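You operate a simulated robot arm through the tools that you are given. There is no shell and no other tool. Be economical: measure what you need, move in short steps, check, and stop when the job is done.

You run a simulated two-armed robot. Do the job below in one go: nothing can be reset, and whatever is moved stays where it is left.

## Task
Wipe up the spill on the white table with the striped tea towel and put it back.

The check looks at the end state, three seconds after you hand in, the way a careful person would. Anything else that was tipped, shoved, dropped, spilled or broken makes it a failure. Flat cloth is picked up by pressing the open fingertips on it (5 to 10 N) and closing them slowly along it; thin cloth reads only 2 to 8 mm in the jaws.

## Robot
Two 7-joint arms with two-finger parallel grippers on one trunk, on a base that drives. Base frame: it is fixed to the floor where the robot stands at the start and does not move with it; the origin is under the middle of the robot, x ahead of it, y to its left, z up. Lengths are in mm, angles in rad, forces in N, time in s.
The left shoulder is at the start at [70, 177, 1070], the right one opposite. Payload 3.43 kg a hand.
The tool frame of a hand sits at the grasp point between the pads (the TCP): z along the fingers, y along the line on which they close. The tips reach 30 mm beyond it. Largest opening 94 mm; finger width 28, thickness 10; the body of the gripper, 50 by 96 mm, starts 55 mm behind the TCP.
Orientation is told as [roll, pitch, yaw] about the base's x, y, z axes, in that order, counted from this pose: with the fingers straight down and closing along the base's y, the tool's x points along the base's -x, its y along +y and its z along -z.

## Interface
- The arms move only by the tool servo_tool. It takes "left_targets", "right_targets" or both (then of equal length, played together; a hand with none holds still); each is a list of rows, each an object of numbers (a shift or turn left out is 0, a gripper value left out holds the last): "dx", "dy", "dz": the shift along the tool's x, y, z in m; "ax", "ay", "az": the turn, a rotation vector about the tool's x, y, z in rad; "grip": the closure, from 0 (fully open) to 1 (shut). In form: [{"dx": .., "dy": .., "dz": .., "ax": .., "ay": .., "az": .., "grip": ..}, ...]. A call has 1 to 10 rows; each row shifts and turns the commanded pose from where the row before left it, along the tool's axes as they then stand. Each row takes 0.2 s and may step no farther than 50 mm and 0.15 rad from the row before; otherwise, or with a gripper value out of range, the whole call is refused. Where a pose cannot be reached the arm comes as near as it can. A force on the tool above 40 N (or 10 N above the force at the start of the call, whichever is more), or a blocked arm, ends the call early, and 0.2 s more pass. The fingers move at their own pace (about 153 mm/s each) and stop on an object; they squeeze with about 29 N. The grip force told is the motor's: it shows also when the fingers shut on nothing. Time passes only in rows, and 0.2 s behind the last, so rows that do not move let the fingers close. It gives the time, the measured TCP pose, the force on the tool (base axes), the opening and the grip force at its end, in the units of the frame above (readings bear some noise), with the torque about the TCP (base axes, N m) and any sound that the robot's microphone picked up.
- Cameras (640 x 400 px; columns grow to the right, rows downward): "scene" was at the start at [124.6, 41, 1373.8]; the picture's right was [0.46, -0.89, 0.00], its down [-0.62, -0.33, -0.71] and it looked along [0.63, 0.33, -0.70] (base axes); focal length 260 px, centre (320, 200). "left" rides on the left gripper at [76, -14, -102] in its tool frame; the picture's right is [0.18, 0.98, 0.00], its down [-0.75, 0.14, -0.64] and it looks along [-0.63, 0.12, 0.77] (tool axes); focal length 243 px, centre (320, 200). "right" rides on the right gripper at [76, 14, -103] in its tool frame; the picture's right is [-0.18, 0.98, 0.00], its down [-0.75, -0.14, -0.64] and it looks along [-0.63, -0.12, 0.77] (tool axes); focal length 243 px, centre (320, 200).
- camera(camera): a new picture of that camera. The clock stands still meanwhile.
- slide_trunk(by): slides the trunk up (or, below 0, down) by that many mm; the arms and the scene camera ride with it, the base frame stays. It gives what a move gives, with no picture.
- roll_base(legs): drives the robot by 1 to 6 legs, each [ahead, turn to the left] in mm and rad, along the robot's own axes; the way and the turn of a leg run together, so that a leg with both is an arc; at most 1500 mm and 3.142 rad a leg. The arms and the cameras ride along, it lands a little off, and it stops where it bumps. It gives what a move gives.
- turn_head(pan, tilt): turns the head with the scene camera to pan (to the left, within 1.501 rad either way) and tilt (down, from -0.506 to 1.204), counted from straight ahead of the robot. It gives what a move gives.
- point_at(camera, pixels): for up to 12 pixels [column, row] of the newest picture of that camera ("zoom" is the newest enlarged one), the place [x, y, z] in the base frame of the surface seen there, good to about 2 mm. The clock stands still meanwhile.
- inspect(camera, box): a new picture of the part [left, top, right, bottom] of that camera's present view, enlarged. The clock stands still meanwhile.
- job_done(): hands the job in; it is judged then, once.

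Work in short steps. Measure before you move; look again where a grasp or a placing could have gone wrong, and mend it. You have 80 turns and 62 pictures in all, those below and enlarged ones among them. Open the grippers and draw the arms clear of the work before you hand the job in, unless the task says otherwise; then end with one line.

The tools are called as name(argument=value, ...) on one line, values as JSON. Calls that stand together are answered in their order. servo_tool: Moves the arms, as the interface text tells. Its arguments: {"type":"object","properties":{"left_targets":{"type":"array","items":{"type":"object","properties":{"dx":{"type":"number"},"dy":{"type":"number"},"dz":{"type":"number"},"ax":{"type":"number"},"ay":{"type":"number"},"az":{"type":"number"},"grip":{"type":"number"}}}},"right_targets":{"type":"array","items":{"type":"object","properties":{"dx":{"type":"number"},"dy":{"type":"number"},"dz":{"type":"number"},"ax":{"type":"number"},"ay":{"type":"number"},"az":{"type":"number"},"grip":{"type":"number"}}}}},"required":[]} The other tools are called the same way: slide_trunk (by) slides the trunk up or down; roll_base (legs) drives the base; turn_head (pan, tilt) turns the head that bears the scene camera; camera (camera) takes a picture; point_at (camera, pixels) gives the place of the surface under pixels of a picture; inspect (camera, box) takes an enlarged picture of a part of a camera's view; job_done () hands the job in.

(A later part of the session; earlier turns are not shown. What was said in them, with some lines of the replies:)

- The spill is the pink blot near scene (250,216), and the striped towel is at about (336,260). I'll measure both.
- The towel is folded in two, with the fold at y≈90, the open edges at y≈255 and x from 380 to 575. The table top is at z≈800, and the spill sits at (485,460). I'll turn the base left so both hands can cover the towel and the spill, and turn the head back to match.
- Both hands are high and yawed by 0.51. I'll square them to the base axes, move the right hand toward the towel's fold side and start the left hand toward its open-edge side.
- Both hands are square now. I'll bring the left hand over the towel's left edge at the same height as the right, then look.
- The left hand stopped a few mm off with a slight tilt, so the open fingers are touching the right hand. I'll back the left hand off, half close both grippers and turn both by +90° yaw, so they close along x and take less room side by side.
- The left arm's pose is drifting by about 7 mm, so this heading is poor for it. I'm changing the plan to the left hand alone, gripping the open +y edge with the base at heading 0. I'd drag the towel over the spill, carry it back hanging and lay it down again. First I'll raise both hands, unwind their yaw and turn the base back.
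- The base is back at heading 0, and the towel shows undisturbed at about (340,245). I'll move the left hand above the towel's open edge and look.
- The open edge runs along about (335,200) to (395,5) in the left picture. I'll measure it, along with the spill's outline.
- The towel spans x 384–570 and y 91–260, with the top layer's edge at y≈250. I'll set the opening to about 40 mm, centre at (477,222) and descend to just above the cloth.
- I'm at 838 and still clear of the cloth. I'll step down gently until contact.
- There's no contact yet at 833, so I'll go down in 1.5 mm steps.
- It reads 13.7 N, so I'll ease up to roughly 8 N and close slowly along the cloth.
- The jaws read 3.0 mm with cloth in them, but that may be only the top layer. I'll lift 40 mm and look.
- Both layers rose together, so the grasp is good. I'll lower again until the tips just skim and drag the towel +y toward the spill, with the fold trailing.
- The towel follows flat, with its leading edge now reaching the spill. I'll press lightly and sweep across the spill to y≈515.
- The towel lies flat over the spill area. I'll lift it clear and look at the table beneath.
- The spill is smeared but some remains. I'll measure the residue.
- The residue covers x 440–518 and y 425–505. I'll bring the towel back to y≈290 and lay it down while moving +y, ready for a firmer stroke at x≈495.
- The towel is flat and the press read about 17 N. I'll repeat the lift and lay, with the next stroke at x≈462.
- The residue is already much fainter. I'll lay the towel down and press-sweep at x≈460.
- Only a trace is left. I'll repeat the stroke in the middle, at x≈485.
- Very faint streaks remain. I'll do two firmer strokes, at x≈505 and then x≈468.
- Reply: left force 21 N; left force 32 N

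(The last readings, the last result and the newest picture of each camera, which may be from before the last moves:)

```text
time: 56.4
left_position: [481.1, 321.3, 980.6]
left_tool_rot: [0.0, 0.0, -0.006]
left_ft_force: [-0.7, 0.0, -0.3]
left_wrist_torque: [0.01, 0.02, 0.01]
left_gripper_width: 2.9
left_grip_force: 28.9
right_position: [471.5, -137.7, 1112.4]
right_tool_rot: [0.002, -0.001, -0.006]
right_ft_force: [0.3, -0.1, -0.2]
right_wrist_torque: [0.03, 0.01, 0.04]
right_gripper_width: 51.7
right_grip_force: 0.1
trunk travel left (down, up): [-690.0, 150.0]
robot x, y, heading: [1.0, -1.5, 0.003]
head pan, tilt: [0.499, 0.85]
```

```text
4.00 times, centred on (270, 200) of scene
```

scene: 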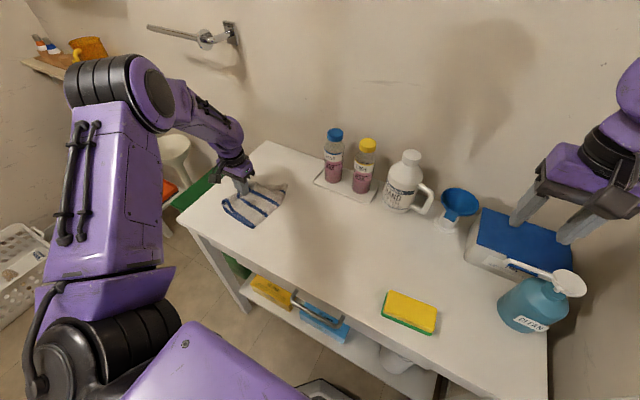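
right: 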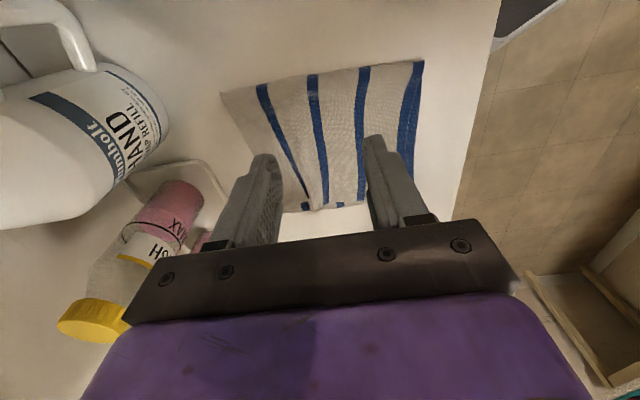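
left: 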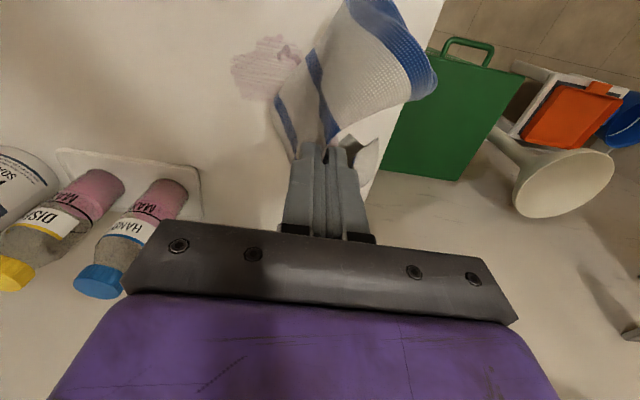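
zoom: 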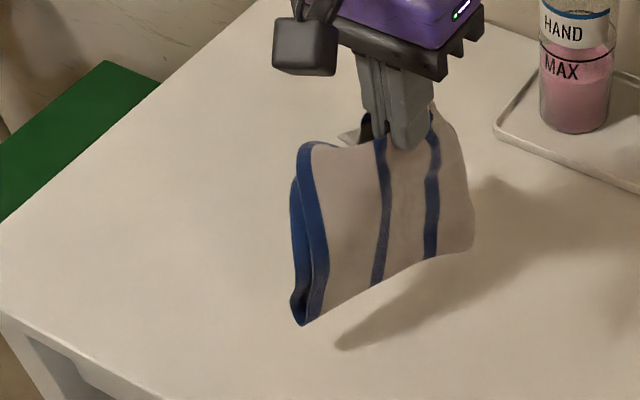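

The table now looks clean. I'll carry the towel back to y≈100, where the fold belongs, with its lower edge just at the table.

servo_tool(left_targets=[{"dx": 0.001, "dy": -0.0444}, {"dx": 0.001, "dy": -0.0444}, {"dx": 0.001, "dy": -0.0444}, {"dx": 0.001, "dy": -0.0444}, {"dx": 0.001, "dy": -0.0444}, {"dz": 0.012}, {}, {}])

camera(camera="scene")

inspect(camera="scene", box=[240, 140, 440, 265])

```text
time: 58.2
left_position: [476.6, 93.5, 967.4]
left_tool_rot: [0.001, -0.001, -0.005]
left_ft_force: [0.6, -0.6, 0.2]
left_wrist_torque: [0.02, -0.02, -0.05]
left_gripper_width: 3.1
left_grip_force: 29.3
right_position: [472.5, -140.7, 1112.0]
right_tool_rot: [0.0, -0.001, -0.004]
right_ft_force: [-0.4, -0.6, -0.2]
right_wrist_torque: [0.0, 0.02, -0.04]
right_gripper_width: 51.9
right_grip_force: 0.1
trunk travel left (down, up): [-690.0, 150.0]
robot x, y, heading: [-1.4, -1.4, 0.003]
head pan, tilt: [0.499, 0.85]
```

```text
35 pictures are left
```

scene: 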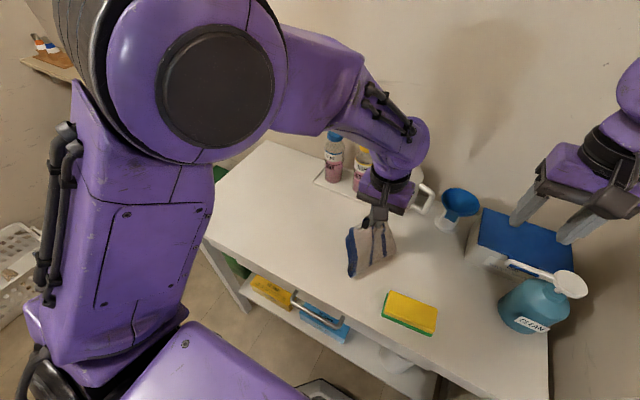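

```text
3.20 times, centred on (340, 202) of scene
```

zoom: 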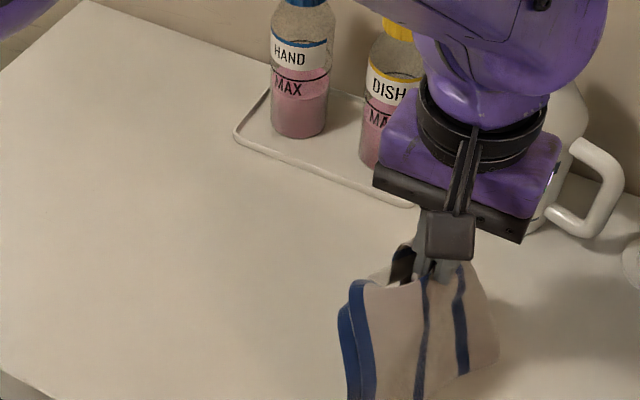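

The table is clean. I'll lay the towel down on an arc so the fold lands first and the cloth unrolls toward +y.

servo_tool(left_targets=[{"dz": 0.022}, {}, {"dy": 0.044, "dz": 0.008}, {"dy": 0.037, "dz": 0.024}, {"dy": 0.028, "dz": 0.035}, {"dy": 0.013, "dz": 0.036}, {"dz": 0.004}, {}])

inspect(camera="scene", box=[240, 170, 440, 295])

camera(camera="left")

```text
time: 60.0
left_position: [478.0, 219.3, 837.7]
left_tool_rot: [0.001, -0.001, -0.005]
left_ft_force: [-0.2, 0.3, 2.1]
left_wrist_torque: [-0.01, 0.04, 0.02]
left_gripper_width: 2.7
left_grip_force: 28.8
right_position: [471.9, -140.0, 1111.2]
right_tool_rot: [-0.001, -0.002, -0.005]
right_ft_force: [0.1, 0.4, 1.2]
right_wrist_torque: [-0.01, 0.0, 0.02]
right_gripper_width: 51.7
right_grip_force: 0.1
trunk travel left (down, up): [-690.0, 150.0]
robot x, y, heading: [-0.7, -1.3, 0.005]
head pan, tilt: [0.499, 0.85]
```

```text
3.20 times, centred on (340, 232) of scene
```

zoom: 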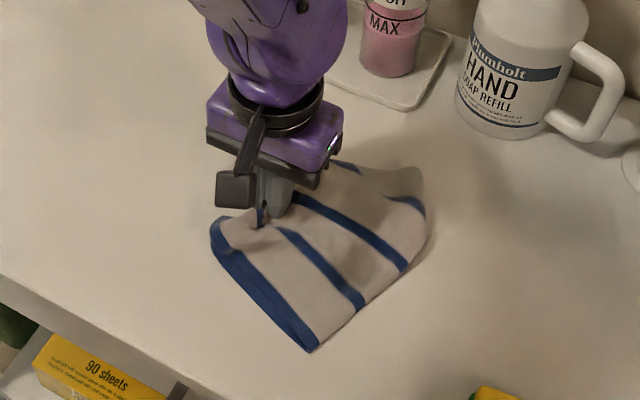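

```text
32 pictures are left
```

left: 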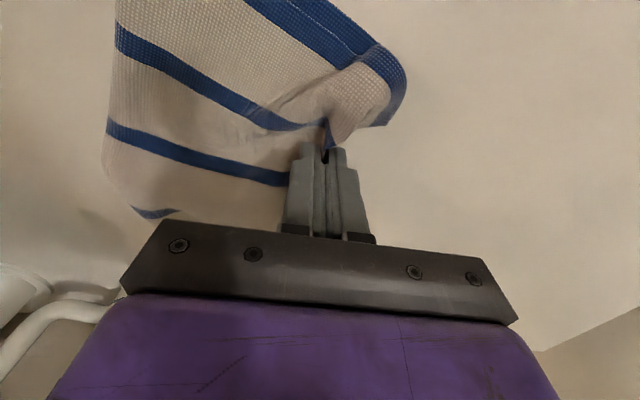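

The towel is down but a bit bunched, with its near left corner curled. I'll measure where the edges are.

point_at(camera="zoom", pixels=[[310, 350], [425, 230], [420, 175], [370, 295], [213, 250], [240, 280], [335, 162]])

```text
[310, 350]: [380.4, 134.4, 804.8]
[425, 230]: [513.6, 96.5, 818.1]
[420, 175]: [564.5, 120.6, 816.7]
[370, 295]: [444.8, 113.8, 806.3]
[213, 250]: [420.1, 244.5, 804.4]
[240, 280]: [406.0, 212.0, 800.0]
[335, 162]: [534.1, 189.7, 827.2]
```

The fold came back a little short, at y≈97–134, and bowed. I'll lift again, start further toward −y, then lay and drag +y about 40 mm so the cloth straightens as it did in the wiping drags.

servo_tool(left_targets=[{"dz": -0.045}, {"dz": -0.045}, {"dy": -0.03, "dz": -0.035}, {"dy": -0.045}, {"dy": -0.045}, {"dy": -0.045}, {"dy": -0.02}, {}, {}, {}])

servo_tool(left_targets=[{"dz": 0.02}, {"dz": 0.012}, {"dy": 0.044, "dz": 0.01}, {"dy": 0.037, "dz": 0.024}, {"dy": 0.03, "dz": 0.03}, {"dy": 0.018, "dz": 0.028}, {"dy": 0.015, "dz": 0.002}, {"dy": 0.015}, {"dy": 0.012}, {}])

inspect(camera="scene", box=[240, 170, 440, 295])

```text
time: 62.2
left_position: [477.4, 33.1, 965.3]
left_tool_rot: [0.0, 0.0, -0.004]
left_ft_force: [0.8, -0.6, -0.1]
left_wrist_torque: [-0.04, 0.01, -0.02]
left_gripper_width: 3.0
left_grip_force: 28.6
right_position: [471.7, -138.9, 1111.3]
right_tool_rot: [0.0, -0.004, -0.006]
right_ft_force: [-0.5, -0.2, 0.2]
right_wrist_torque: [-0.01, 0.02, 0.0]
right_gripper_width: 51.6
right_grip_force: 0.0
trunk travel left (down, up): [-690.0, 150.0]
robot x, y, heading: [-2.1, -1.7, 0.001]
head pan, tilt: [0.499, 0.85]
```

```text
time: 64.4
left_position: [476.3, 204.8, 839.9]
left_tool_rot: [0.002, -0.001, -0.005]
left_ft_force: [0.3, -0.4, 0.7]
left_wrist_torque: [0.01, 0.0, -0.01]
left_gripper_width: 3.1
left_grip_force: 29.1
right_position: [472.8, -141.4, 1111.7]
right_tool_rot: [0.0, -0.001, -0.006]
right_ft_force: [0.8, 0.4, 0.4]
right_wrist_torque: [0.05, 0.0, 0.0]
right_gripper_width: 51.6
right_grip_force: 0.0
trunk travel left (down, up): [-690.0, 150.0]
robot x, y, heading: [-2.0, -0.9, 0.002]
head pan, tilt: [0.499, 0.85]
```

```text
3.20 times, centred on (340, 232) of scene
```

zoom: 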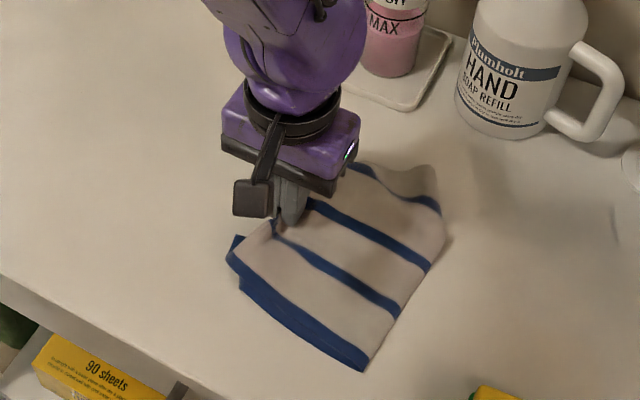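

That's much better. I'll drag 10 mm more, press lightly and open slowly to spread the pinch flat.

servo_tool(left_targets=[{"dy": 0.012}, {"dz": 0.003}, {"dz": 0.002}, {}])

point_at(camera="zoom", pixels=[[363, 370], [430, 270], [432, 170], [235, 240], [240, 285]])

```text
time: 65.4
left_position: [476.2, 216.5, 835.5]
left_tool_rot: [0.0, -0.002, -0.004]
left_ft_force: [0.5, -0.2, 3.6]
left_wrist_torque: [-0.04, 0.01, 0.02]
left_gripper_width: 3.2
left_grip_force: 29.1
right_position: [471.7, -141.0, 1111.7]
right_tool_rot: [-0.002, -0.001, -0.005]
right_ft_force: [0.5, 0.5, -0.7]
right_wrist_torque: [-0.01, 0.03, 0.03]
right_gripper_width: 51.9
right_grip_force: 0.0
trunk travel left (down, up): [-690.0, 150.0]
robot x, y, heading: [-3.0, -2.7, 0.001]
head pan, tilt: [0.499, 0.85]
```

```text
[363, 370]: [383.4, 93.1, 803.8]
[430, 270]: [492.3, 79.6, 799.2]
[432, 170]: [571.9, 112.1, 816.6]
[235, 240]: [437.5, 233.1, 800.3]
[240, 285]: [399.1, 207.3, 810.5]
```

Contact is light at 3.6 N. I'll add a little pressure and open slowly to 45 mm.

servo_tool(left_targets=[{"dz": 0.001}, {"grip": 0.93}, {"grip": 0.86}, {"grip": 0.79}, {"grip": 0.72}, {"grip": 0.65}, {"grip": 0.58}, {"grip": 0.52}, {}])

servo_tool(left_targets=[{"dz": -0.01}, {"dz": -0.04}, {"dz": -0.04}, {"dz": -0.04}, {"dy": 0.045}, {"dy": 0.045}, {"dy": 0.045}])

inspect(camera="scene", box=[240, 170, 440, 295])

camera(camera="left")

```text
time: 67.4
left_position: [476.5, 218.3, 832.8]
left_tool_rot: [0.0, -0.002, -0.006]
left_ft_force: [-0.8, 2.8, 7.5]
left_wrist_torque: [-0.12, 0.0, -0.04]
left_gripper_width: 43.8
left_grip_force: 0.0
right_position: [471.6, -139.8, 1112.4]
right_tool_rot: [0.0, 0.0, -0.005]
right_ft_force: [-0.5, 0.0, -0.4]
right_wrist_torque: [0.03, -0.01, -0.01]
right_gripper_width: 51.4
right_grip_force: 0.0
trunk travel left (down, up): [-690.0, 150.0]
robot x, y, heading: [-1.3, 2.8, 0.005]
head pan, tilt: [0.499, 0.85]
```

```text
time: 69.0
left_position: [477.5, 353.9, 961.2]
left_tool_rot: [-0.001, 0.0, -0.004]
left_ft_force: [-0.9, 0.5, 0.1]
left_wrist_torque: [0.01, 0.0, -0.01]
left_gripper_width: 45.0
left_grip_force: 0.0
right_position: [472.5, -139.4, 1112.9]
right_tool_rot: [-0.001, -0.002, -0.004]
right_ft_force: [0.7, 0.3, -0.1]
right_wrist_torque: [0.01, 0.0, -0.04]
right_gripper_width: 51.9
right_grip_force: 0.2
trunk travel left (down, up): [-690.0, 150.0]
robot x, y, heading: [-1.8, -2.7, 0.003]
head pan, tilt: [0.499, 0.85]
```

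```text
3.20 times, centred on (340, 232) of scene
```

zoom: 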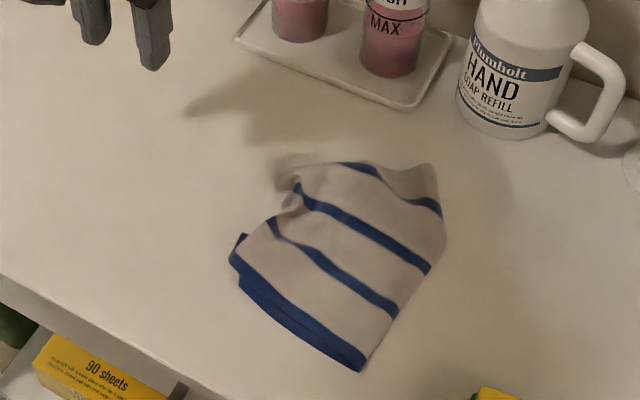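

```text
29 pictures are left
```

left: 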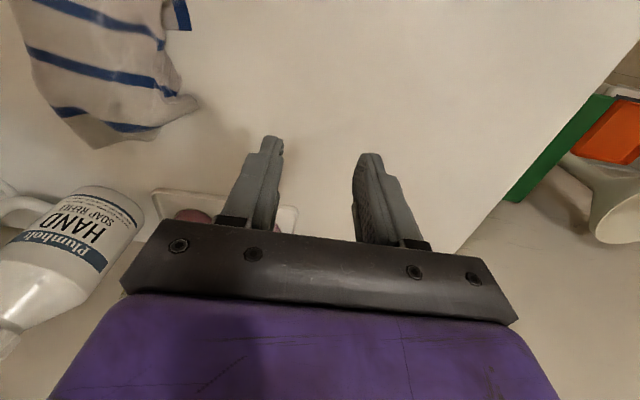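

The towel is back roughly in place, but its far-left corner is puckered. I'll measure the outline to see what needs mending.

inspect(camera="scene", box=[290, 205, 402, 290])

point_at(camera="zoom", pixels=[[20, 150], [130, 30], [130, 90], [85, 120], [200, 30], [355, 30], [380, 170], [225, 385], [20, 225], [270, 60], [220, 70], [160, 150]])

```text
4.71 times, centred on (346, 248) of scene
```

zoom: 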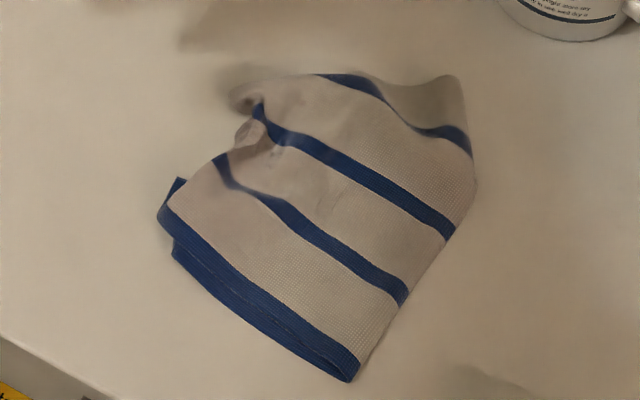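

```text
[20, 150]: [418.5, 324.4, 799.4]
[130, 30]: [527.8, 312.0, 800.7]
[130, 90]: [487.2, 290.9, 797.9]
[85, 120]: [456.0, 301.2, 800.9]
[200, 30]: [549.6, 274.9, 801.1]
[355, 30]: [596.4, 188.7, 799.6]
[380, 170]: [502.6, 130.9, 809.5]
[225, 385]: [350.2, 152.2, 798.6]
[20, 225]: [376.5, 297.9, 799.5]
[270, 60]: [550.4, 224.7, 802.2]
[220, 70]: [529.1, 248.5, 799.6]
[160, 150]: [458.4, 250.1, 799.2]
```

point_at(camera="zoom", pixels=[[162, 215], [178, 182], [175, 255], [350, 378], [400, 300], [455, 230], [475, 170], [455, 85], [345, 78], [240, 95], [245, 130], [215, 165]])

```text
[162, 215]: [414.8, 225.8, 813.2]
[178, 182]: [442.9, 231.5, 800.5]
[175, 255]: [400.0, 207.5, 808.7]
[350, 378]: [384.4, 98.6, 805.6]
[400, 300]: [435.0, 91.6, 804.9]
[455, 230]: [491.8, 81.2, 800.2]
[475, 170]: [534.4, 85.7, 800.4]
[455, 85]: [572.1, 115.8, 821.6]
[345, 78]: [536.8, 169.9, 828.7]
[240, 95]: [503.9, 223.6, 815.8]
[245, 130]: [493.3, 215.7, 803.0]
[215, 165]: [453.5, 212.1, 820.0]
```

The fold side is right at y≈82–98, but the far-left corner is pulled in to about (505,224), when it should be near (567,258). I'll look closer from the left wrist camera.

inspect(camera="left", box=[0, 0, 260, 162])

point_at(camera="zoom", pixels=[[480, 255], [420, 325], [370, 335], [235, 365], [455, 65], [405, 130], [395, 20], [400, 225]])

```text
2.46 times, centred on (130, 81) of left
```

zoom: 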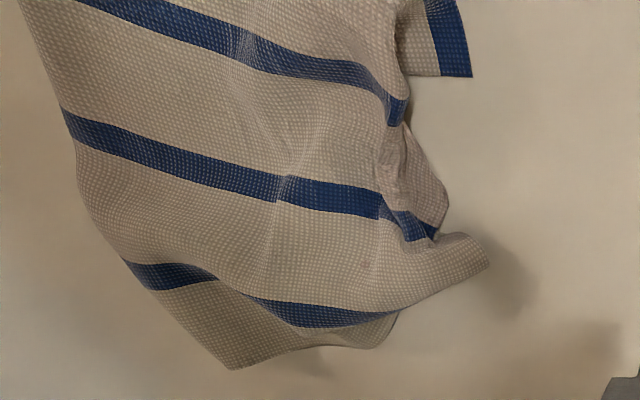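

```text
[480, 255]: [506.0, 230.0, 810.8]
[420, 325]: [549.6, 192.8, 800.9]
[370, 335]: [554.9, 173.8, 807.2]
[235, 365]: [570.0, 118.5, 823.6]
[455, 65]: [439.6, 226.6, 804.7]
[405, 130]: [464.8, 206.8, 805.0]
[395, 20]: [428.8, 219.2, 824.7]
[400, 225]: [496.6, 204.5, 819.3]
```

The top layer's corner tip is at (506,230). I'll try smoothing: close the fingers, press lightly near (500,208) and slide outward toward (+x,+y).

servo_tool(left_targets=[{"dx": -0.006, "dy": -0.048, "grip": 1.0}, {"dx": -0.006, "dy": -0.048}, {"dx": -0.006, "dy": -0.048}, {"dx": -0.005, "dy": -0.005}, {"dz": 0.045}, {"dz": 0.04}, {"dz": 0.03}, {"dz": 0.008}, {"dz": 0.003}])

```text
time: 71.0
left_position: [499.8, 203.4, 836.3]
left_tool_rot: [0.001, -0.002, -0.008]
left_ft_force: [0.2, 0.3, 1.6]
left_wrist_torque: [-0.01, -0.02, -0.02]
left_gripper_width: 0.1
left_grip_force: 28.8
right_position: [471.1, -140.7, 1113.0]
right_tool_rot: [0.001, -0.001, -0.004]
right_ft_force: [-0.6, 0.9, 0.6]
right_wrist_torque: [0.0, 0.01, 0.01]
right_gripper_width: 51.8
right_grip_force: 0.0
trunk travel left (down, up): [-690.0, 150.0]
robot x, y, heading: [1.3, -3.8, 0.005]
head pan, tilt: [0.499, 0.85]
```

Contact is just starting. I'll press to about 8 N and slide outward.

servo_tool(left_targets=[{"dz": 0.002}, {"dz": 0.001}, {"dx": -0.007, "dy": 0.006}, {"dx": -0.007, "dy": 0.006}, {"dx": -0.007, "dy": 0.006}, {"dx": -0.007, "dy": 0.006}, {"dx": -0.007, "dy": 0.006}, {"dx": -0.007, "dy": 0.006}])

servo_tool(left_targets=[{"dz": -0.04}, {"dz": -0.045}, {"dz": -0.04}, {"dy": 0.045}, {"dy": 0.045}, {"dy": 0.03}])

inspect(camera="scene", box=[290, 205, 402, 290])

inspect(camera="left", box=[0, 0, 320, 200])

```text
time: 72.8
left_position: [540.9, 238.3, 834.3]
left_tool_rot: [0.0, -0.001, -0.004]
left_ft_force: [-2.0, -1.3, 8.4]
left_wrist_torque: [-0.08, -0.04, 0.0]
left_gripper_width: 0.2
left_grip_force: 28.8
right_position: [470.3, -139.6, 1112.4]
right_tool_rot: [0.001, -0.003, -0.005]
right_ft_force: [-0.1, 0.0, -0.2]
right_wrist_torque: [-0.01, -0.01, 0.01]
right_gripper_width: 51.6
right_grip_force: 0.0
trunk travel left (down, up): [-690.0, 150.0]
robot x, y, heading: [2.6, 1.6, 0.006]
head pan, tilt: [0.499, 0.85]
```

```text
time: 74.2
left_position: [541.9, 358.7, 960.6]
left_tool_rot: [0.0, 0.0, -0.007]
left_ft_force: [-0.1, 0.4, -0.3]
left_wrist_torque: [-0.01, -0.02, 0.0]
left_gripper_width: 0.1
left_grip_force: 28.5
right_position: [473.0, -140.5, 1112.2]
right_tool_rot: [0.0, 0.0, -0.006]
right_ft_force: [-0.7, -0.5, -0.8]
right_wrist_torque: [0.04, -0.01, 0.03]
right_gripper_width: 51.6
right_grip_force: 0.1
trunk travel left (down, up): [-690.0, 150.0]
robot x, y, heading: [1.7, -1.7, 0.004]
head pan, tilt: [0.499, 0.85]
```

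```text
4.71 times, centred on (346, 248) of scene
```

zoom: 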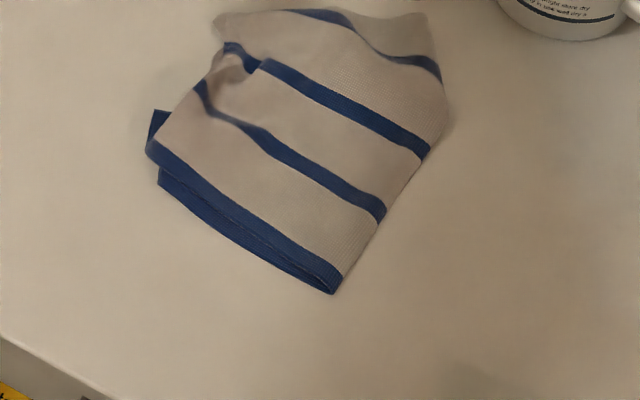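

```text
2.00 times, centred on (160, 100) of left
```

zoom: 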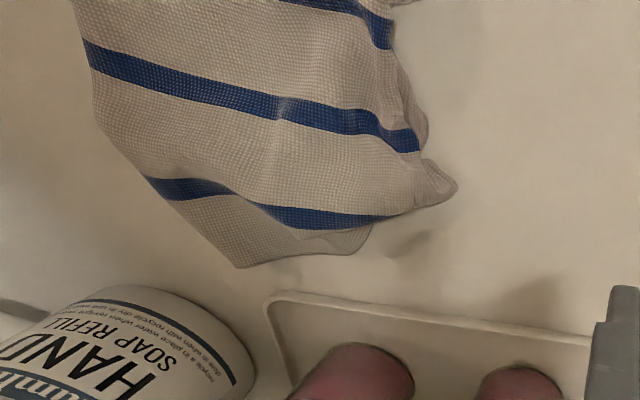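

The whole towel slid as one piece by about (+40,+33), so press-dragging shifts it without smoothing it. I'll use the right hand as an anchor for smoothing and measure the outline first.

point_at(camera="zoom", pixels=[[455, 183], [422, 150], [370, 232], [235, 265], [355, 240], [90, 100], [395, 100], [300, 150]])

camera(camera="scene")

```text
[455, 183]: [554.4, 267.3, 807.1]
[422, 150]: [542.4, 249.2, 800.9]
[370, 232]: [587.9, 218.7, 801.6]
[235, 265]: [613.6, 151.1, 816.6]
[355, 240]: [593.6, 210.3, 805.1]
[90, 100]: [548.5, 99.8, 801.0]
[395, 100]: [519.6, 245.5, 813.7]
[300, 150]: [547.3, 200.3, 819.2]
```

```text
24 pictures are left
```

scene: 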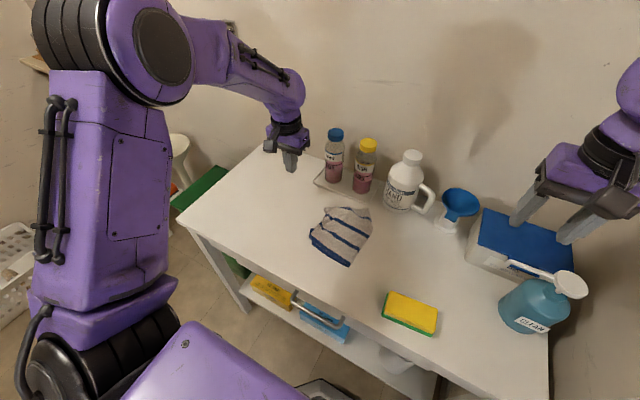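

The far-left corner tip is now at (554,267). I'll bring the right hand closed over (465,140) as an anchor near the fold.

servo_tool(right_targets=[{"dx": 0.001, "dy": 0.0465, "grip": 1.0}, {"dy": 0.0465}, {"dy": 0.0465}, {"dy": 0.0465}, {"dy": 0.0465}, {"dx": 0.005, "dy": 0.0465}, {"dz": 0.045}, {"dz": 0.045}, {"dz": 0.045}, {"dz": 0.045}])

servo_tool(right_targets=[{"dz": 0.045}, {"dz": 0.035}, {"dz": 0.012}, {"dz": 0.004}, {}])

camera(camera="scene")

```text
time: 76.4
left_position: [542.9, 357.9, 959.7]
left_tool_rot: [0.001, 0.001, -0.006]
left_ft_force: [-1.2, 0.8, -1.1]
left_wrist_torque: [0.0, 0.01, -0.01]
left_gripper_width: 0.0
left_grip_force: 29.1
right_position: [479.8, 134.4, 940.7]
right_tool_rot: [0.026, 0.0, -0.033]
right_ft_force: [0.9, 0.7, -1.6]
right_wrist_torque: [-0.05, 0.01, 0.01]
right_gripper_width: 0.0
right_grip_force: 29.1
trunk travel left (down, up): [-690.0, 150.0]
robot x, y, heading: [-1.9, 0.0, -0.001]
head pan, tilt: [0.499, 0.85]
```

```text
time: 77.6
left_position: [542.4, 356.3, 960.8]
left_tool_rot: [0.002, 0.0, -0.005]
left_ft_force: [0.4, 0.3, 0.8]
left_wrist_torque: [-0.03, 0.01, 0.01]
left_gripper_width: 0.0
left_grip_force: 29.5
right_position: [469.1, 140.7, 833.9]
right_tool_rot: [0.0, -0.002, -0.006]
right_ft_force: [0.3, 0.4, 0.6]
right_wrist_torque: [-0.01, 0.01, 0.01]
right_gripper_width: 0.0
right_grip_force: 29.0
trunk travel left (down, up): [-690.0, 150.0]
robot x, y, heading: [-0.6, 1.1, -0.001]
head pan, tilt: [0.499, 0.85]
```

```text
23 pictures are left
```

scene: 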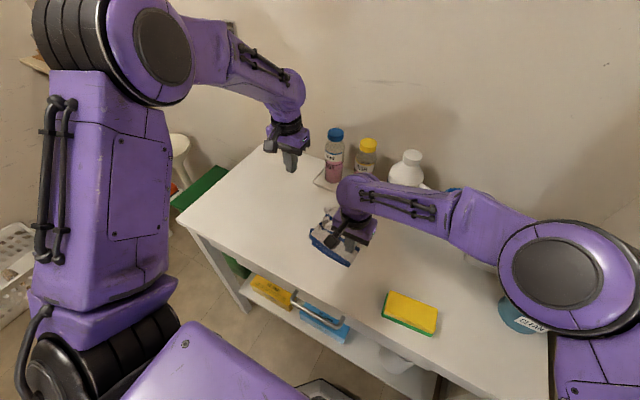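

The right hand is positioned with no contact elsewhere. I'll press it to anchor while the left hand comes down near the puckered corner at about (545,243).

servo_tool(right_targets=[{"dz": 0.002}, {"dz": 0.0015}, {}, {}, {}, {}, {}, {}], left_targets=[{"dx": -0.001, "dy": -0.038}, {"dx": -0.001, "dy": -0.038}, {"dx": -0.001, "dy": -0.038}, {"dz": 0.045}, {"dz": 0.04}, {"dz": 0.03}, {"dz": 0.008}, {"dz": 0.003}])

```text
time: 79.4
left_position: [545.3, 245.5, 833.9]
left_tool_rot: [0.001, -0.004, -0.006]
left_ft_force: [0.1, 1.1, 4.5]
left_wrist_torque: [0.0, 0.0, -0.01]
left_gripper_width: 0.2
left_grip_force: 29.7
right_position: [467.9, 138.8, 833.5]
right_tool_rot: [-0.001, -0.002, -0.005]
right_ft_force: [-0.5, -0.4, 0.2]
right_wrist_torque: [-0.03, 0.0, 0.05]
right_gripper_width: 0.2
right_grip_force: 29.2
trunk travel left (down, up): [-690.0, 150.0]
robot x, y, heading: [-2.8, 0.5, 0.002]
head pan, tilt: [0.499, 0.85]
```

The left hand has contact at 4.5 N, but the right barely does. I'll push the right down a bit more.

servo_tool(right_targets=[{"dz": 0.0015}, {"dz": 0.0015}, {}])

```text
time: 80.2
left_position: [543.6, 244.7, 835.9]
left_tool_rot: [0.0, -0.001, -0.005]
left_ft_force: [0.8, 0.4, 1.6]
left_wrist_torque: [0.01, -0.03, 0.0]
left_gripper_width: 0.0
left_grip_force: 29.0
right_position: [468.2, 139.3, 831.8]
right_tool_rot: [0.001, -0.005, -0.006]
right_ft_force: [-0.8, 0.0, 16.7]
right_wrist_torque: [0.02, 0.07, -0.01]
right_gripper_width: 0.0
right_grip_force: 28.8
trunk travel left (down, up): [-690.0, 150.0]
robot x, y, heading: [-2.8, -1.1, 0.006]
head pan, tilt: [0.499, 0.85]
```

The right hand anchors at 16.7 N. I'll press the left to about 7 N and slide it outward (+x,+y).

servo_tool(left_targets=[{"dz": 0.0015}, {"dx": -0.005, "dy": 0.005}, {"dx": -0.005, "dy": 0.005}, {"dx": -0.005, "dy": 0.005}, {"dx": -0.005, "dy": 0.005}, {"dx": -0.005, "dy": 0.005}, {"dx": -0.005, "dy": 0.005}, {}])

servo_tool(left_targets=[{"dz": -0.04}, {"dz": -0.045}, {"dz": -0.04}, {"dx": 0.01, "dy": 0.04}, {"dx": 0.01, "dy": 0.045}, {"dx": 0.01, "dy": 0.03}])

camera(camera="left")

```text
time: 82.0
left_position: [573.6, 272.7, 832.4]
left_tool_rot: [0.002, -0.003, -0.007]
left_ft_force: [-5.1, -6.9, 11.9]
left_wrist_torque: [-0.24, 0.17, 0.0]
left_gripper_width: 0.0
left_grip_force: 29.4
right_position: [467.2, 139.1, 832.6]
right_tool_rot: [0.001, -0.004, -0.004]
right_ft_force: [3.5, 4.2, 13.6]
right_wrist_torque: [0.08, -0.06, 0.01]
right_gripper_width: 0.0
right_grip_force: 28.7
trunk travel left (down, up): [-690.0, 150.0]
robot x, y, heading: [1.1, 1.0, 0.002]
head pan, tilt: [0.499, 0.85]
```

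```text
time: 83.4
left_position: [545.0, 390.4, 958.8]
left_tool_rot: [0.001, -0.003, -0.008]
left_ft_force: [-0.5, -0.6, 0.3]
left_wrist_torque: [-0.02, -0.04, -0.02]
left_gripper_width: 0.0
left_grip_force: 29.0
right_position: [467.6, 138.9, 832.4]
right_tool_rot: [0.0, -0.004, -0.005]
right_ft_force: [0.4, -1.8, 28.8]
right_wrist_torque: [-0.09, 0.11, 0.02]
right_gripper_width: 0.1
right_grip_force: 29.0
trunk travel left (down, up): [-690.0, 150.0]
robot x, y, heading: [-1.2, 3.2, 0.002]
head pan, tilt: [0.499, 0.85]
```

```text
22 pictures are left
```

left: 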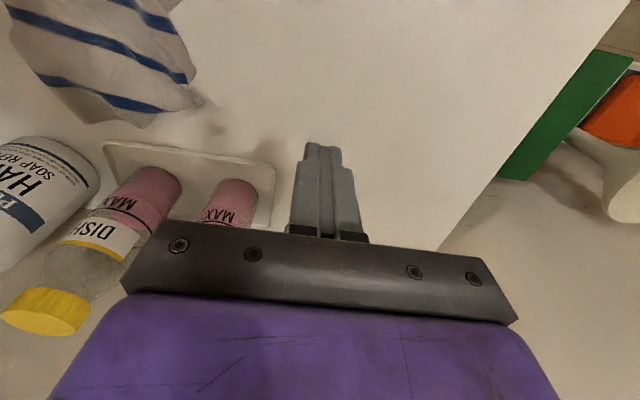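

The tension shows in the forces, and the far-left side looks flatter. I'll check the near-left corner.

inspect(camera="scene", box=[280, 190, 400, 280])

inspect(camera="left", box=[0, 0, 240, 150])

```text
4.44 times, centred on (340, 235) of scene
```

zoom: 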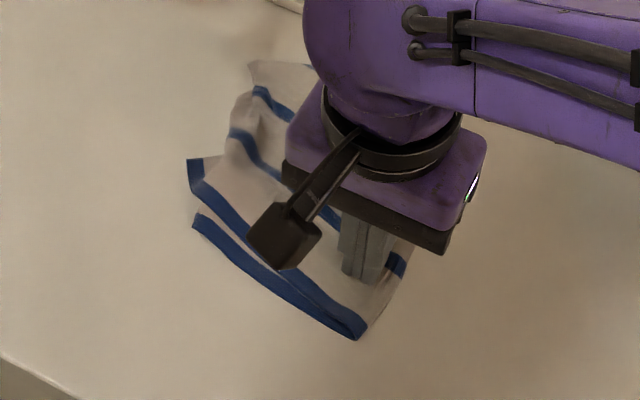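

```text
2.67 times, centred on (120, 75) of left
```

zoom: 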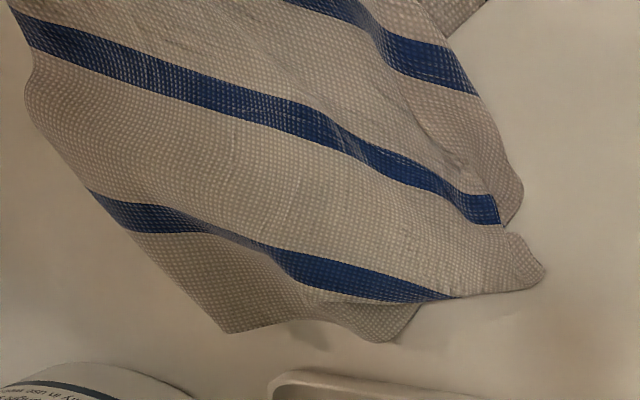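

The far side is much flatter now. I'll locate the near-left corners before smoothing them.

inspect(camera="scene", box=[280, 190, 400, 280])

point_at(camera="zoom", pixels=[[192, 165], [198, 222], [362, 335], [250, 65], [235, 115], [225, 170], [210, 185]])

```text
4.44 times, centred on (340, 235) of scene
```

zoom: 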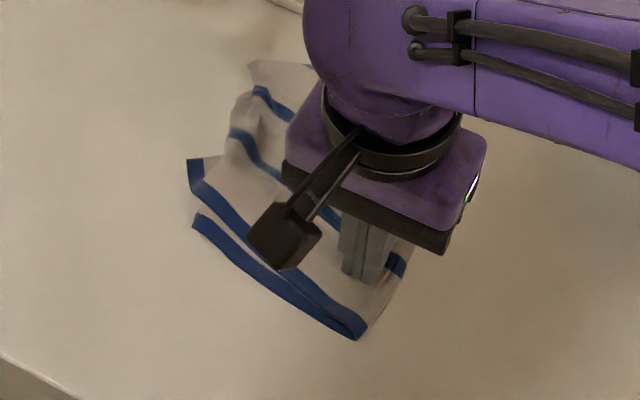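

```text
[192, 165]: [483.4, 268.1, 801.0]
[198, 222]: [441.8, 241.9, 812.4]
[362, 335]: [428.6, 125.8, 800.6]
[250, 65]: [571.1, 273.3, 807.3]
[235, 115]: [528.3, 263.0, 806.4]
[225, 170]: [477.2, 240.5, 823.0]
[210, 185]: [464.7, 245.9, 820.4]
```

The near-left top corner is at (442,242), and a lower-layer flap shows at (483,268). I'll re-anchor the right hand at (520,130) to leave room for the left.

servo_tool(right_targets=[{"dz": -0.03}, {"dx": -0.045, "dy": -0.008}, {"dx": -0.008}, {"dz": 0.02}, {"dz": 0.0085}, {"dz": 0.0015}, {}, {}], left_targets=[{"dx": 0.03, "dy": -0.035}, {"dx": 0.03, "dy": -0.035}, {"dx": 0.029, "dy": -0.035}, {"dy": -0.048}, {"dz": 0.045}, {"dz": 0.04}, {"dz": 0.03}, {"dz": 0.007}])

```text
time: 85.2
left_position: [453.9, 237.6, 833.4]
left_tool_rot: [0.003, -0.005, -0.006]
left_ft_force: [-0.3, 0.3, 1.6]
left_wrist_torque: [0.01, 0.0, -0.04]
left_gripper_width: 0.0
left_grip_force: 28.8
right_position: [520.7, 130.2, 831.5]
right_tool_rot: [0.002, -0.006, -0.007]
right_ft_force: [5.9, 2.1, 21.4]
right_wrist_torque: [0.02, -0.1, -0.01]
right_gripper_width: 0.0
right_grip_force: 28.8
trunk travel left (down, up): [-690.0, 150.0]
robot x, y, heading: [1.2, -0.7, 0.007]
head pan, tilt: [0.499, 0.85]
```

The anchor holds at 21 N, with the left hand touching. I'll press the left to about 7 N and slide (−x,+y).

servo_tool(left_targets=[{"dz": 0.0015}, {"dz": 0.001}, {"dx": 0.004, "dy": 0.006}, {"dx": 0.004, "dy": 0.006}, {"dx": 0.004, "dy": 0.006}, {"dx": 0.004, "dy": 0.006}, {"dx": 0.004, "dy": 0.006}, {}])

servo_tool(left_targets=[{"dz": -0.04}, {"dz": -0.045}, {"dz": -0.04}, {"dx": -0.02, "dy": 0.04}, {"dx": -0.02, "dy": 0.045}, {"dx": -0.02, "dy": 0.035}], right_targets=[{"dz": -0.03}, {"dz": -0.04}, {"dz": -0.04}, {"dz": -0.04}, {"dy": -0.04}, {"dy": -0.045}])

servo_tool(right_targets=[{"dy": -0.045, "dz": -0.02}, {"dy": -0.045, "dz": -0.02}, {"dy": -0.045, "dz": -0.02}, {"dy": -0.045, "dz": -0.02}])

inspect(camera="scene", box=[280, 190, 400, 280])

```text
time: 87.0
left_position: [435.1, 266.0, 833.2]
left_tool_rot: [0.001, -0.006, -0.007]
left_ft_force: [3.9, -4.5, 8.7]
left_wrist_torque: [-0.17, -0.08, 0.0]
left_gripper_width: 0.1
left_grip_force: 29.2
right_position: [519.1, 130.1, 831.5]
right_tool_rot: [0.002, -0.006, -0.005]
right_ft_force: [6.6, 5.8, 30.6]
right_wrist_torque: [0.15, -0.08, -0.01]
right_gripper_width: 0.0
right_grip_force: 29.3
trunk travel left (down, up): [-690.0, 150.0]
robot x, y, heading: [2.9, 0.8, 0.007]
head pan, tilt: [0.499, 0.85]
```

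```text
time: 88.4
left_position: [497.5, 385.7, 959.1]
left_tool_rot: [0.001, 0.001, -0.006]
left_ft_force: [0.4, 0.8, 0.5]
left_wrist_torque: [-0.02, 0.05, 0.04]
left_gripper_width: 0.2
left_grip_force: 28.7
right_position: [520.9, 45.1, 981.1]
right_tool_rot: [0.002, 0.001, -0.003]
right_ft_force: [-0.5, -1.5, -0.9]
right_wrist_torque: [0.08, 0.02, -0.01]
right_gripper_width: 0.0
right_grip_force: 28.9
trunk travel left (down, up): [-690.0, 150.0]
robot x, y, heading: [-0.1, -3.7, 0.002]
head pan, tilt: [0.499, 0.85]
```

```text
time: 89.4
left_position: [497.1, 382.9, 961.3]
left_tool_rot: [0.002, 0.0, -0.004]
left_ft_force: [0.0, 0.0, 1.2]
left_wrist_torque: [0.02, 0.01, -0.04]
left_gripper_width: 0.2
left_grip_force: 29.1
right_position: [519.8, -135.1, 1058.4]
right_tool_rot: [0.004, -0.001, -0.005]
right_ft_force: [0.2, -0.2, 0.2]
right_wrist_torque: [0.05, -0.03, 0.04]
right_gripper_width: 0.0
right_grip_force: 29.1
trunk travel left (down, up): [-690.0, 150.0]
robot x, y, heading: [-2.5, 3.2, 0.005]
head pan, tilt: [0.499, 0.85]
```

```text
4.44 times, centred on (340, 235) of scene
```

zoom: 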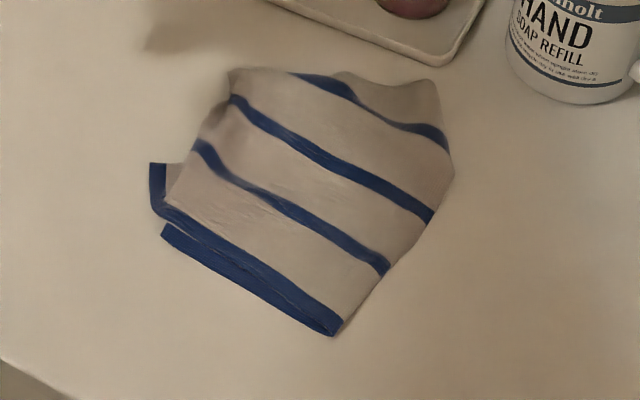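

The towel is now nicely flat and still folded. I'll measure its outline so I can shift it back to the original place.

point_at(camera="zoom", pixels=[[153, 170], [165, 235], [335, 332], [385, 272], [430, 215], [452, 165], [437, 90], [345, 78], [232, 75], [200, 135], [310, 200]])

```text
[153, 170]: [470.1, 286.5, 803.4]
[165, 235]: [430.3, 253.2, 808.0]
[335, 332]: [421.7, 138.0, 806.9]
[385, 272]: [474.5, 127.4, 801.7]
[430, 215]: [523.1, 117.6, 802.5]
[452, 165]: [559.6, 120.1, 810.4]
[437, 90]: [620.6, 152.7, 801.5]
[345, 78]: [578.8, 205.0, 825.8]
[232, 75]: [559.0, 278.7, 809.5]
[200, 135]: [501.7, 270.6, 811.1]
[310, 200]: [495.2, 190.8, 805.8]
```

The towel's centre is at about (508,198), against (477,176) originally. I'll press in the middle with half-open fingers and shift it by about (−35,−25).

servo_tool(left_targets=[{"dx": -0.003, "dy": -0.047, "grip": 0.5}, {"dx": -0.003, "dy": -0.047}, {"dx": -0.003, "dy": -0.047}, {"dx": -0.002, "dy": -0.047}, {"dz": 0.045}, {"dz": 0.04}, {"dz": 0.03}, {"dz": 0.008}, {"dz": 0.003}])

```text
time: 91.4
left_position: [507.6, 198.8, 833.4]
left_tool_rot: [0.003, -0.005, -0.007]
left_ft_force: [2.4, 0.3, 14.5]
left_wrist_torque: [0.35, -0.28, -0.07]
left_gripper_width: 46.9
left_grip_force: 0.4
right_position: [517.9, -136.3, 1059.5]
right_tool_rot: [0.001, 0.0, -0.005]
right_ft_force: [0.7, 0.8, 0.0]
right_wrist_torque: [-0.01, 0.02, 0.02]
right_gripper_width: 0.0
right_grip_force: 29.1
trunk travel left (down, up): [-690.0, 150.0]
robot x, y, heading: [-3.3, 0.8, 0.002]
head pan, tilt: [0.499, 0.85]
```

Contact is at 14.5 N, so I'll ease off a little and slide.

servo_tool(left_targets=[{"dz": -0.0005}, {"dx": 0.006, "dy": -0.004}, {"dx": 0.006, "dy": -0.004}, {"dx": 0.006, "dy": -0.004}, {"dx": 0.006, "dy": -0.004}, {"dx": 0.006, "dy": -0.004}, {"dx": 0.006, "dy": -0.004}, {}])

servo_tool(left_targets=[{"dz": -0.02}, {"dz": -0.045}, {"dz": -0.045}, {"dz": -0.04}, {"dy": 0.045}, {"dy": 0.045}, {"dy": 0.045}, {"dy": 0.045}, {"dy": 0.045}])

inspect(camera="scene", box=[280, 200, 400, 290])

```text
time: 93.2
left_position: [469.7, 173.8, 833.3]
left_tool_rot: [0.003, -0.003, -0.005]
left_ft_force: [6.8, 0.6, 23.7]
left_wrist_torque: [0.55, -0.35, -0.13]
left_gripper_width: 47.5
left_grip_force: 0.5
right_position: [518.1, -135.8, 1059.9]
right_tool_rot: [0.002, -0.002, -0.006]
right_ft_force: [-0.2, 0.5, 0.4]
right_wrist_torque: [0.0, 0.0, -0.04]
right_gripper_width: 0.0
right_grip_force: 28.9
trunk travel left (down, up): [-690.0, 150.0]
robot x, y, heading: [-2.0, -2.8, 0.008]
head pan, tilt: [0.499, 0.85]
```

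```text
time: 95.2
left_position: [471.2, 400.3, 980.4]
left_tool_rot: [-0.002, 0.0, -0.005]
left_ft_force: [-0.5, 0.4, 0.7]
left_wrist_torque: [-0.01, 0.04, 0.01]
left_gripper_width: 47.3
left_grip_force: 0.0
right_position: [519.3, -132.4, 1058.5]
right_tool_rot: [-0.002, -0.001, -0.006]
right_ft_force: [0.4, -0.1, -0.4]
right_wrist_torque: [-0.01, 0.04, 0.02]
right_gripper_width: 0.0
right_grip_force: 28.7
trunk travel left (down, up): [-690.0, 150.0]
robot x, y, heading: [-5.1, 0.6, 0.007]
head pan, tilt: [0.499, 0.85]
```

```text
4.44 times, centred on (340, 245) of scene
```

zoom: 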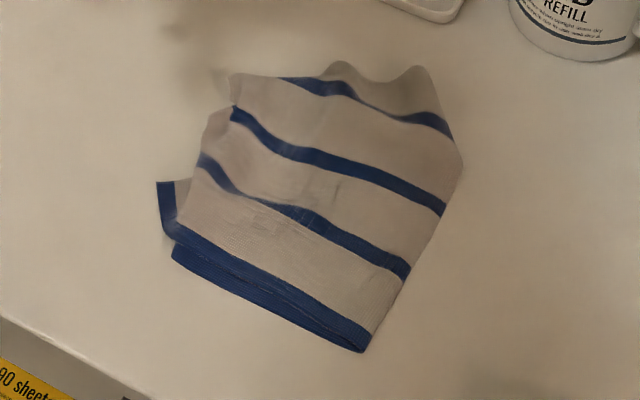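

point_at(camera="zoom", pixels=[[160, 185], [175, 255], [365, 348], [408, 272], [442, 215], [458, 160], [425, 75], [335, 68], [235, 80], [205, 140], [310, 200]])

turn_head(pan=0.45, tilt=0.8)

camera(camera="scene")

```text
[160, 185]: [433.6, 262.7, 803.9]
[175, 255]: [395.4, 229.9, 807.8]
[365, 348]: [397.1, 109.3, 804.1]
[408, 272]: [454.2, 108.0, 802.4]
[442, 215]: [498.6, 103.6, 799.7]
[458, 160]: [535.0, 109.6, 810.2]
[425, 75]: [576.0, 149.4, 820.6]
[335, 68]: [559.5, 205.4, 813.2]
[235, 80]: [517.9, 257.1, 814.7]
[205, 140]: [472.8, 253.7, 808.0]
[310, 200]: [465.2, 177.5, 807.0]
```

```text
time: 95.8
left_position: [471.6, 398.7, 979.9]
left_tool_rot: [0.0, -0.001, -0.005]
left_ft_force: [0.4, 0.2, -0.5]
left_wrist_torque: [-0.02, -0.03, -0.04]
left_gripper_width: 47.4
left_grip_force: 0.0
right_position: [520.7, -133.2, 1058.4]
right_tool_rot: [-0.001, -0.002, -0.005]
right_ft_force: [-1.3, 0.5, 0.6]
right_wrist_torque: [-0.01, -0.01, 0.0]
right_gripper_width: 0.0
right_grip_force: 28.7
trunk travel left (down, up): [-690.0, 150.0]
robot x, y, heading: [3.5, 1.0, 0.008]
head pan, tilt: [0.45, 0.799]
```

```text
16 pictures are left
```

scene: 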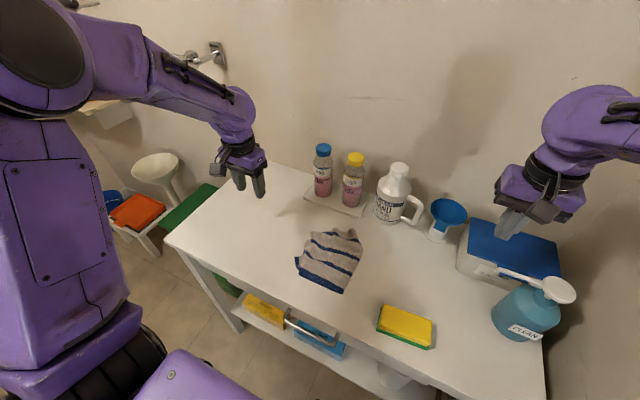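

The towel is within about 10 mm of its original place, folded and mostly flat, and nothing else has moved. I'll open the grippers, draw both arms clear and take a last look at the spill area.

servo_tool(left_targets=[{"dz": -0.045, "grip": 0}, {"dz": -0.045}, {"dx": 0.03, "dy": 0.03}, {"dx": 0.035, "dy": 0.03}, {"dx": 0.035, "dy": 0.03}, {"dx": 0.035, "dy": 0.03}, {"dx": 0.035, "dy": 0.03}], right_targets=[{"dz": -0.04}, {"dz": -0.04, "grip": 0}, {"dx": 0.03}, {"dx": 0.03}, {"dx": 0.03}, {}, {}])

camera(camera="scene")

inspect(camera="scene", box=[180, 160, 380, 300])

```text
time: 97.4
left_position: [301.0, 553.4, 1071.1]
left_tool_rot: [0.001, -0.002, -0.006]
left_ft_force: [-0.1, 0.1, -0.3]
left_wrist_torque: [0.01, 0.03, -0.01]
left_gripper_width: 93.9
left_grip_force: 0.0
right_position: [429.6, -133.3, 1140.5]
right_tool_rot: [-0.001, -0.002, -0.004]
right_ft_force: [-1.0, 0.3, 0.0]
right_wrist_torque: [0.0, -0.01, -0.04]
right_gripper_width: 94.3
right_grip_force: 0.2
trunk travel left (down, up): [-690.0, 150.0]
robot x, y, heading: [1.1, 1.3, -0.0]
head pan, tilt: [0.45, 0.799]
```

```text
15 pictures are left
```

scene: 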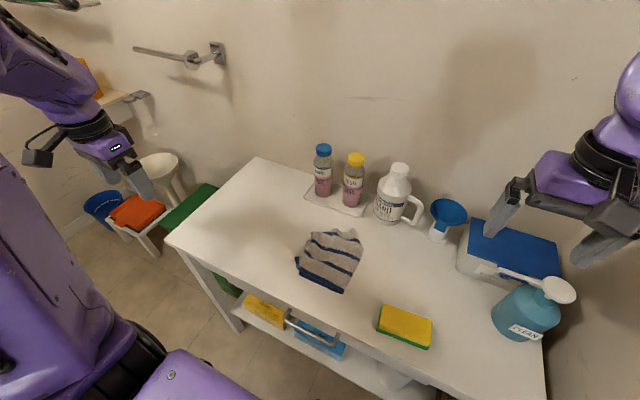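

```text
2.86 times, centred on (280, 230) of scene
```

zoom: 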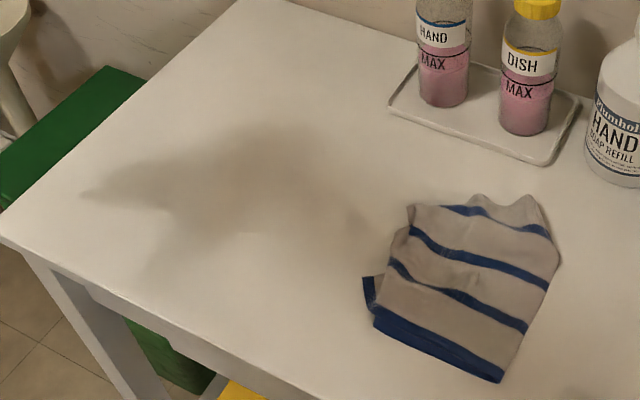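

The spill is gone (the dark patch is only the arm's shadow), the towel is back in place and both arms are clear. I'm handing in.

job_done()

```text
The job is handed in.
```

The spill is wiped up, and the striped towel is back within about 10 mm of where it was, still folded but slightly rotated and a little creased on its open side. Nothing else on the table was moved.
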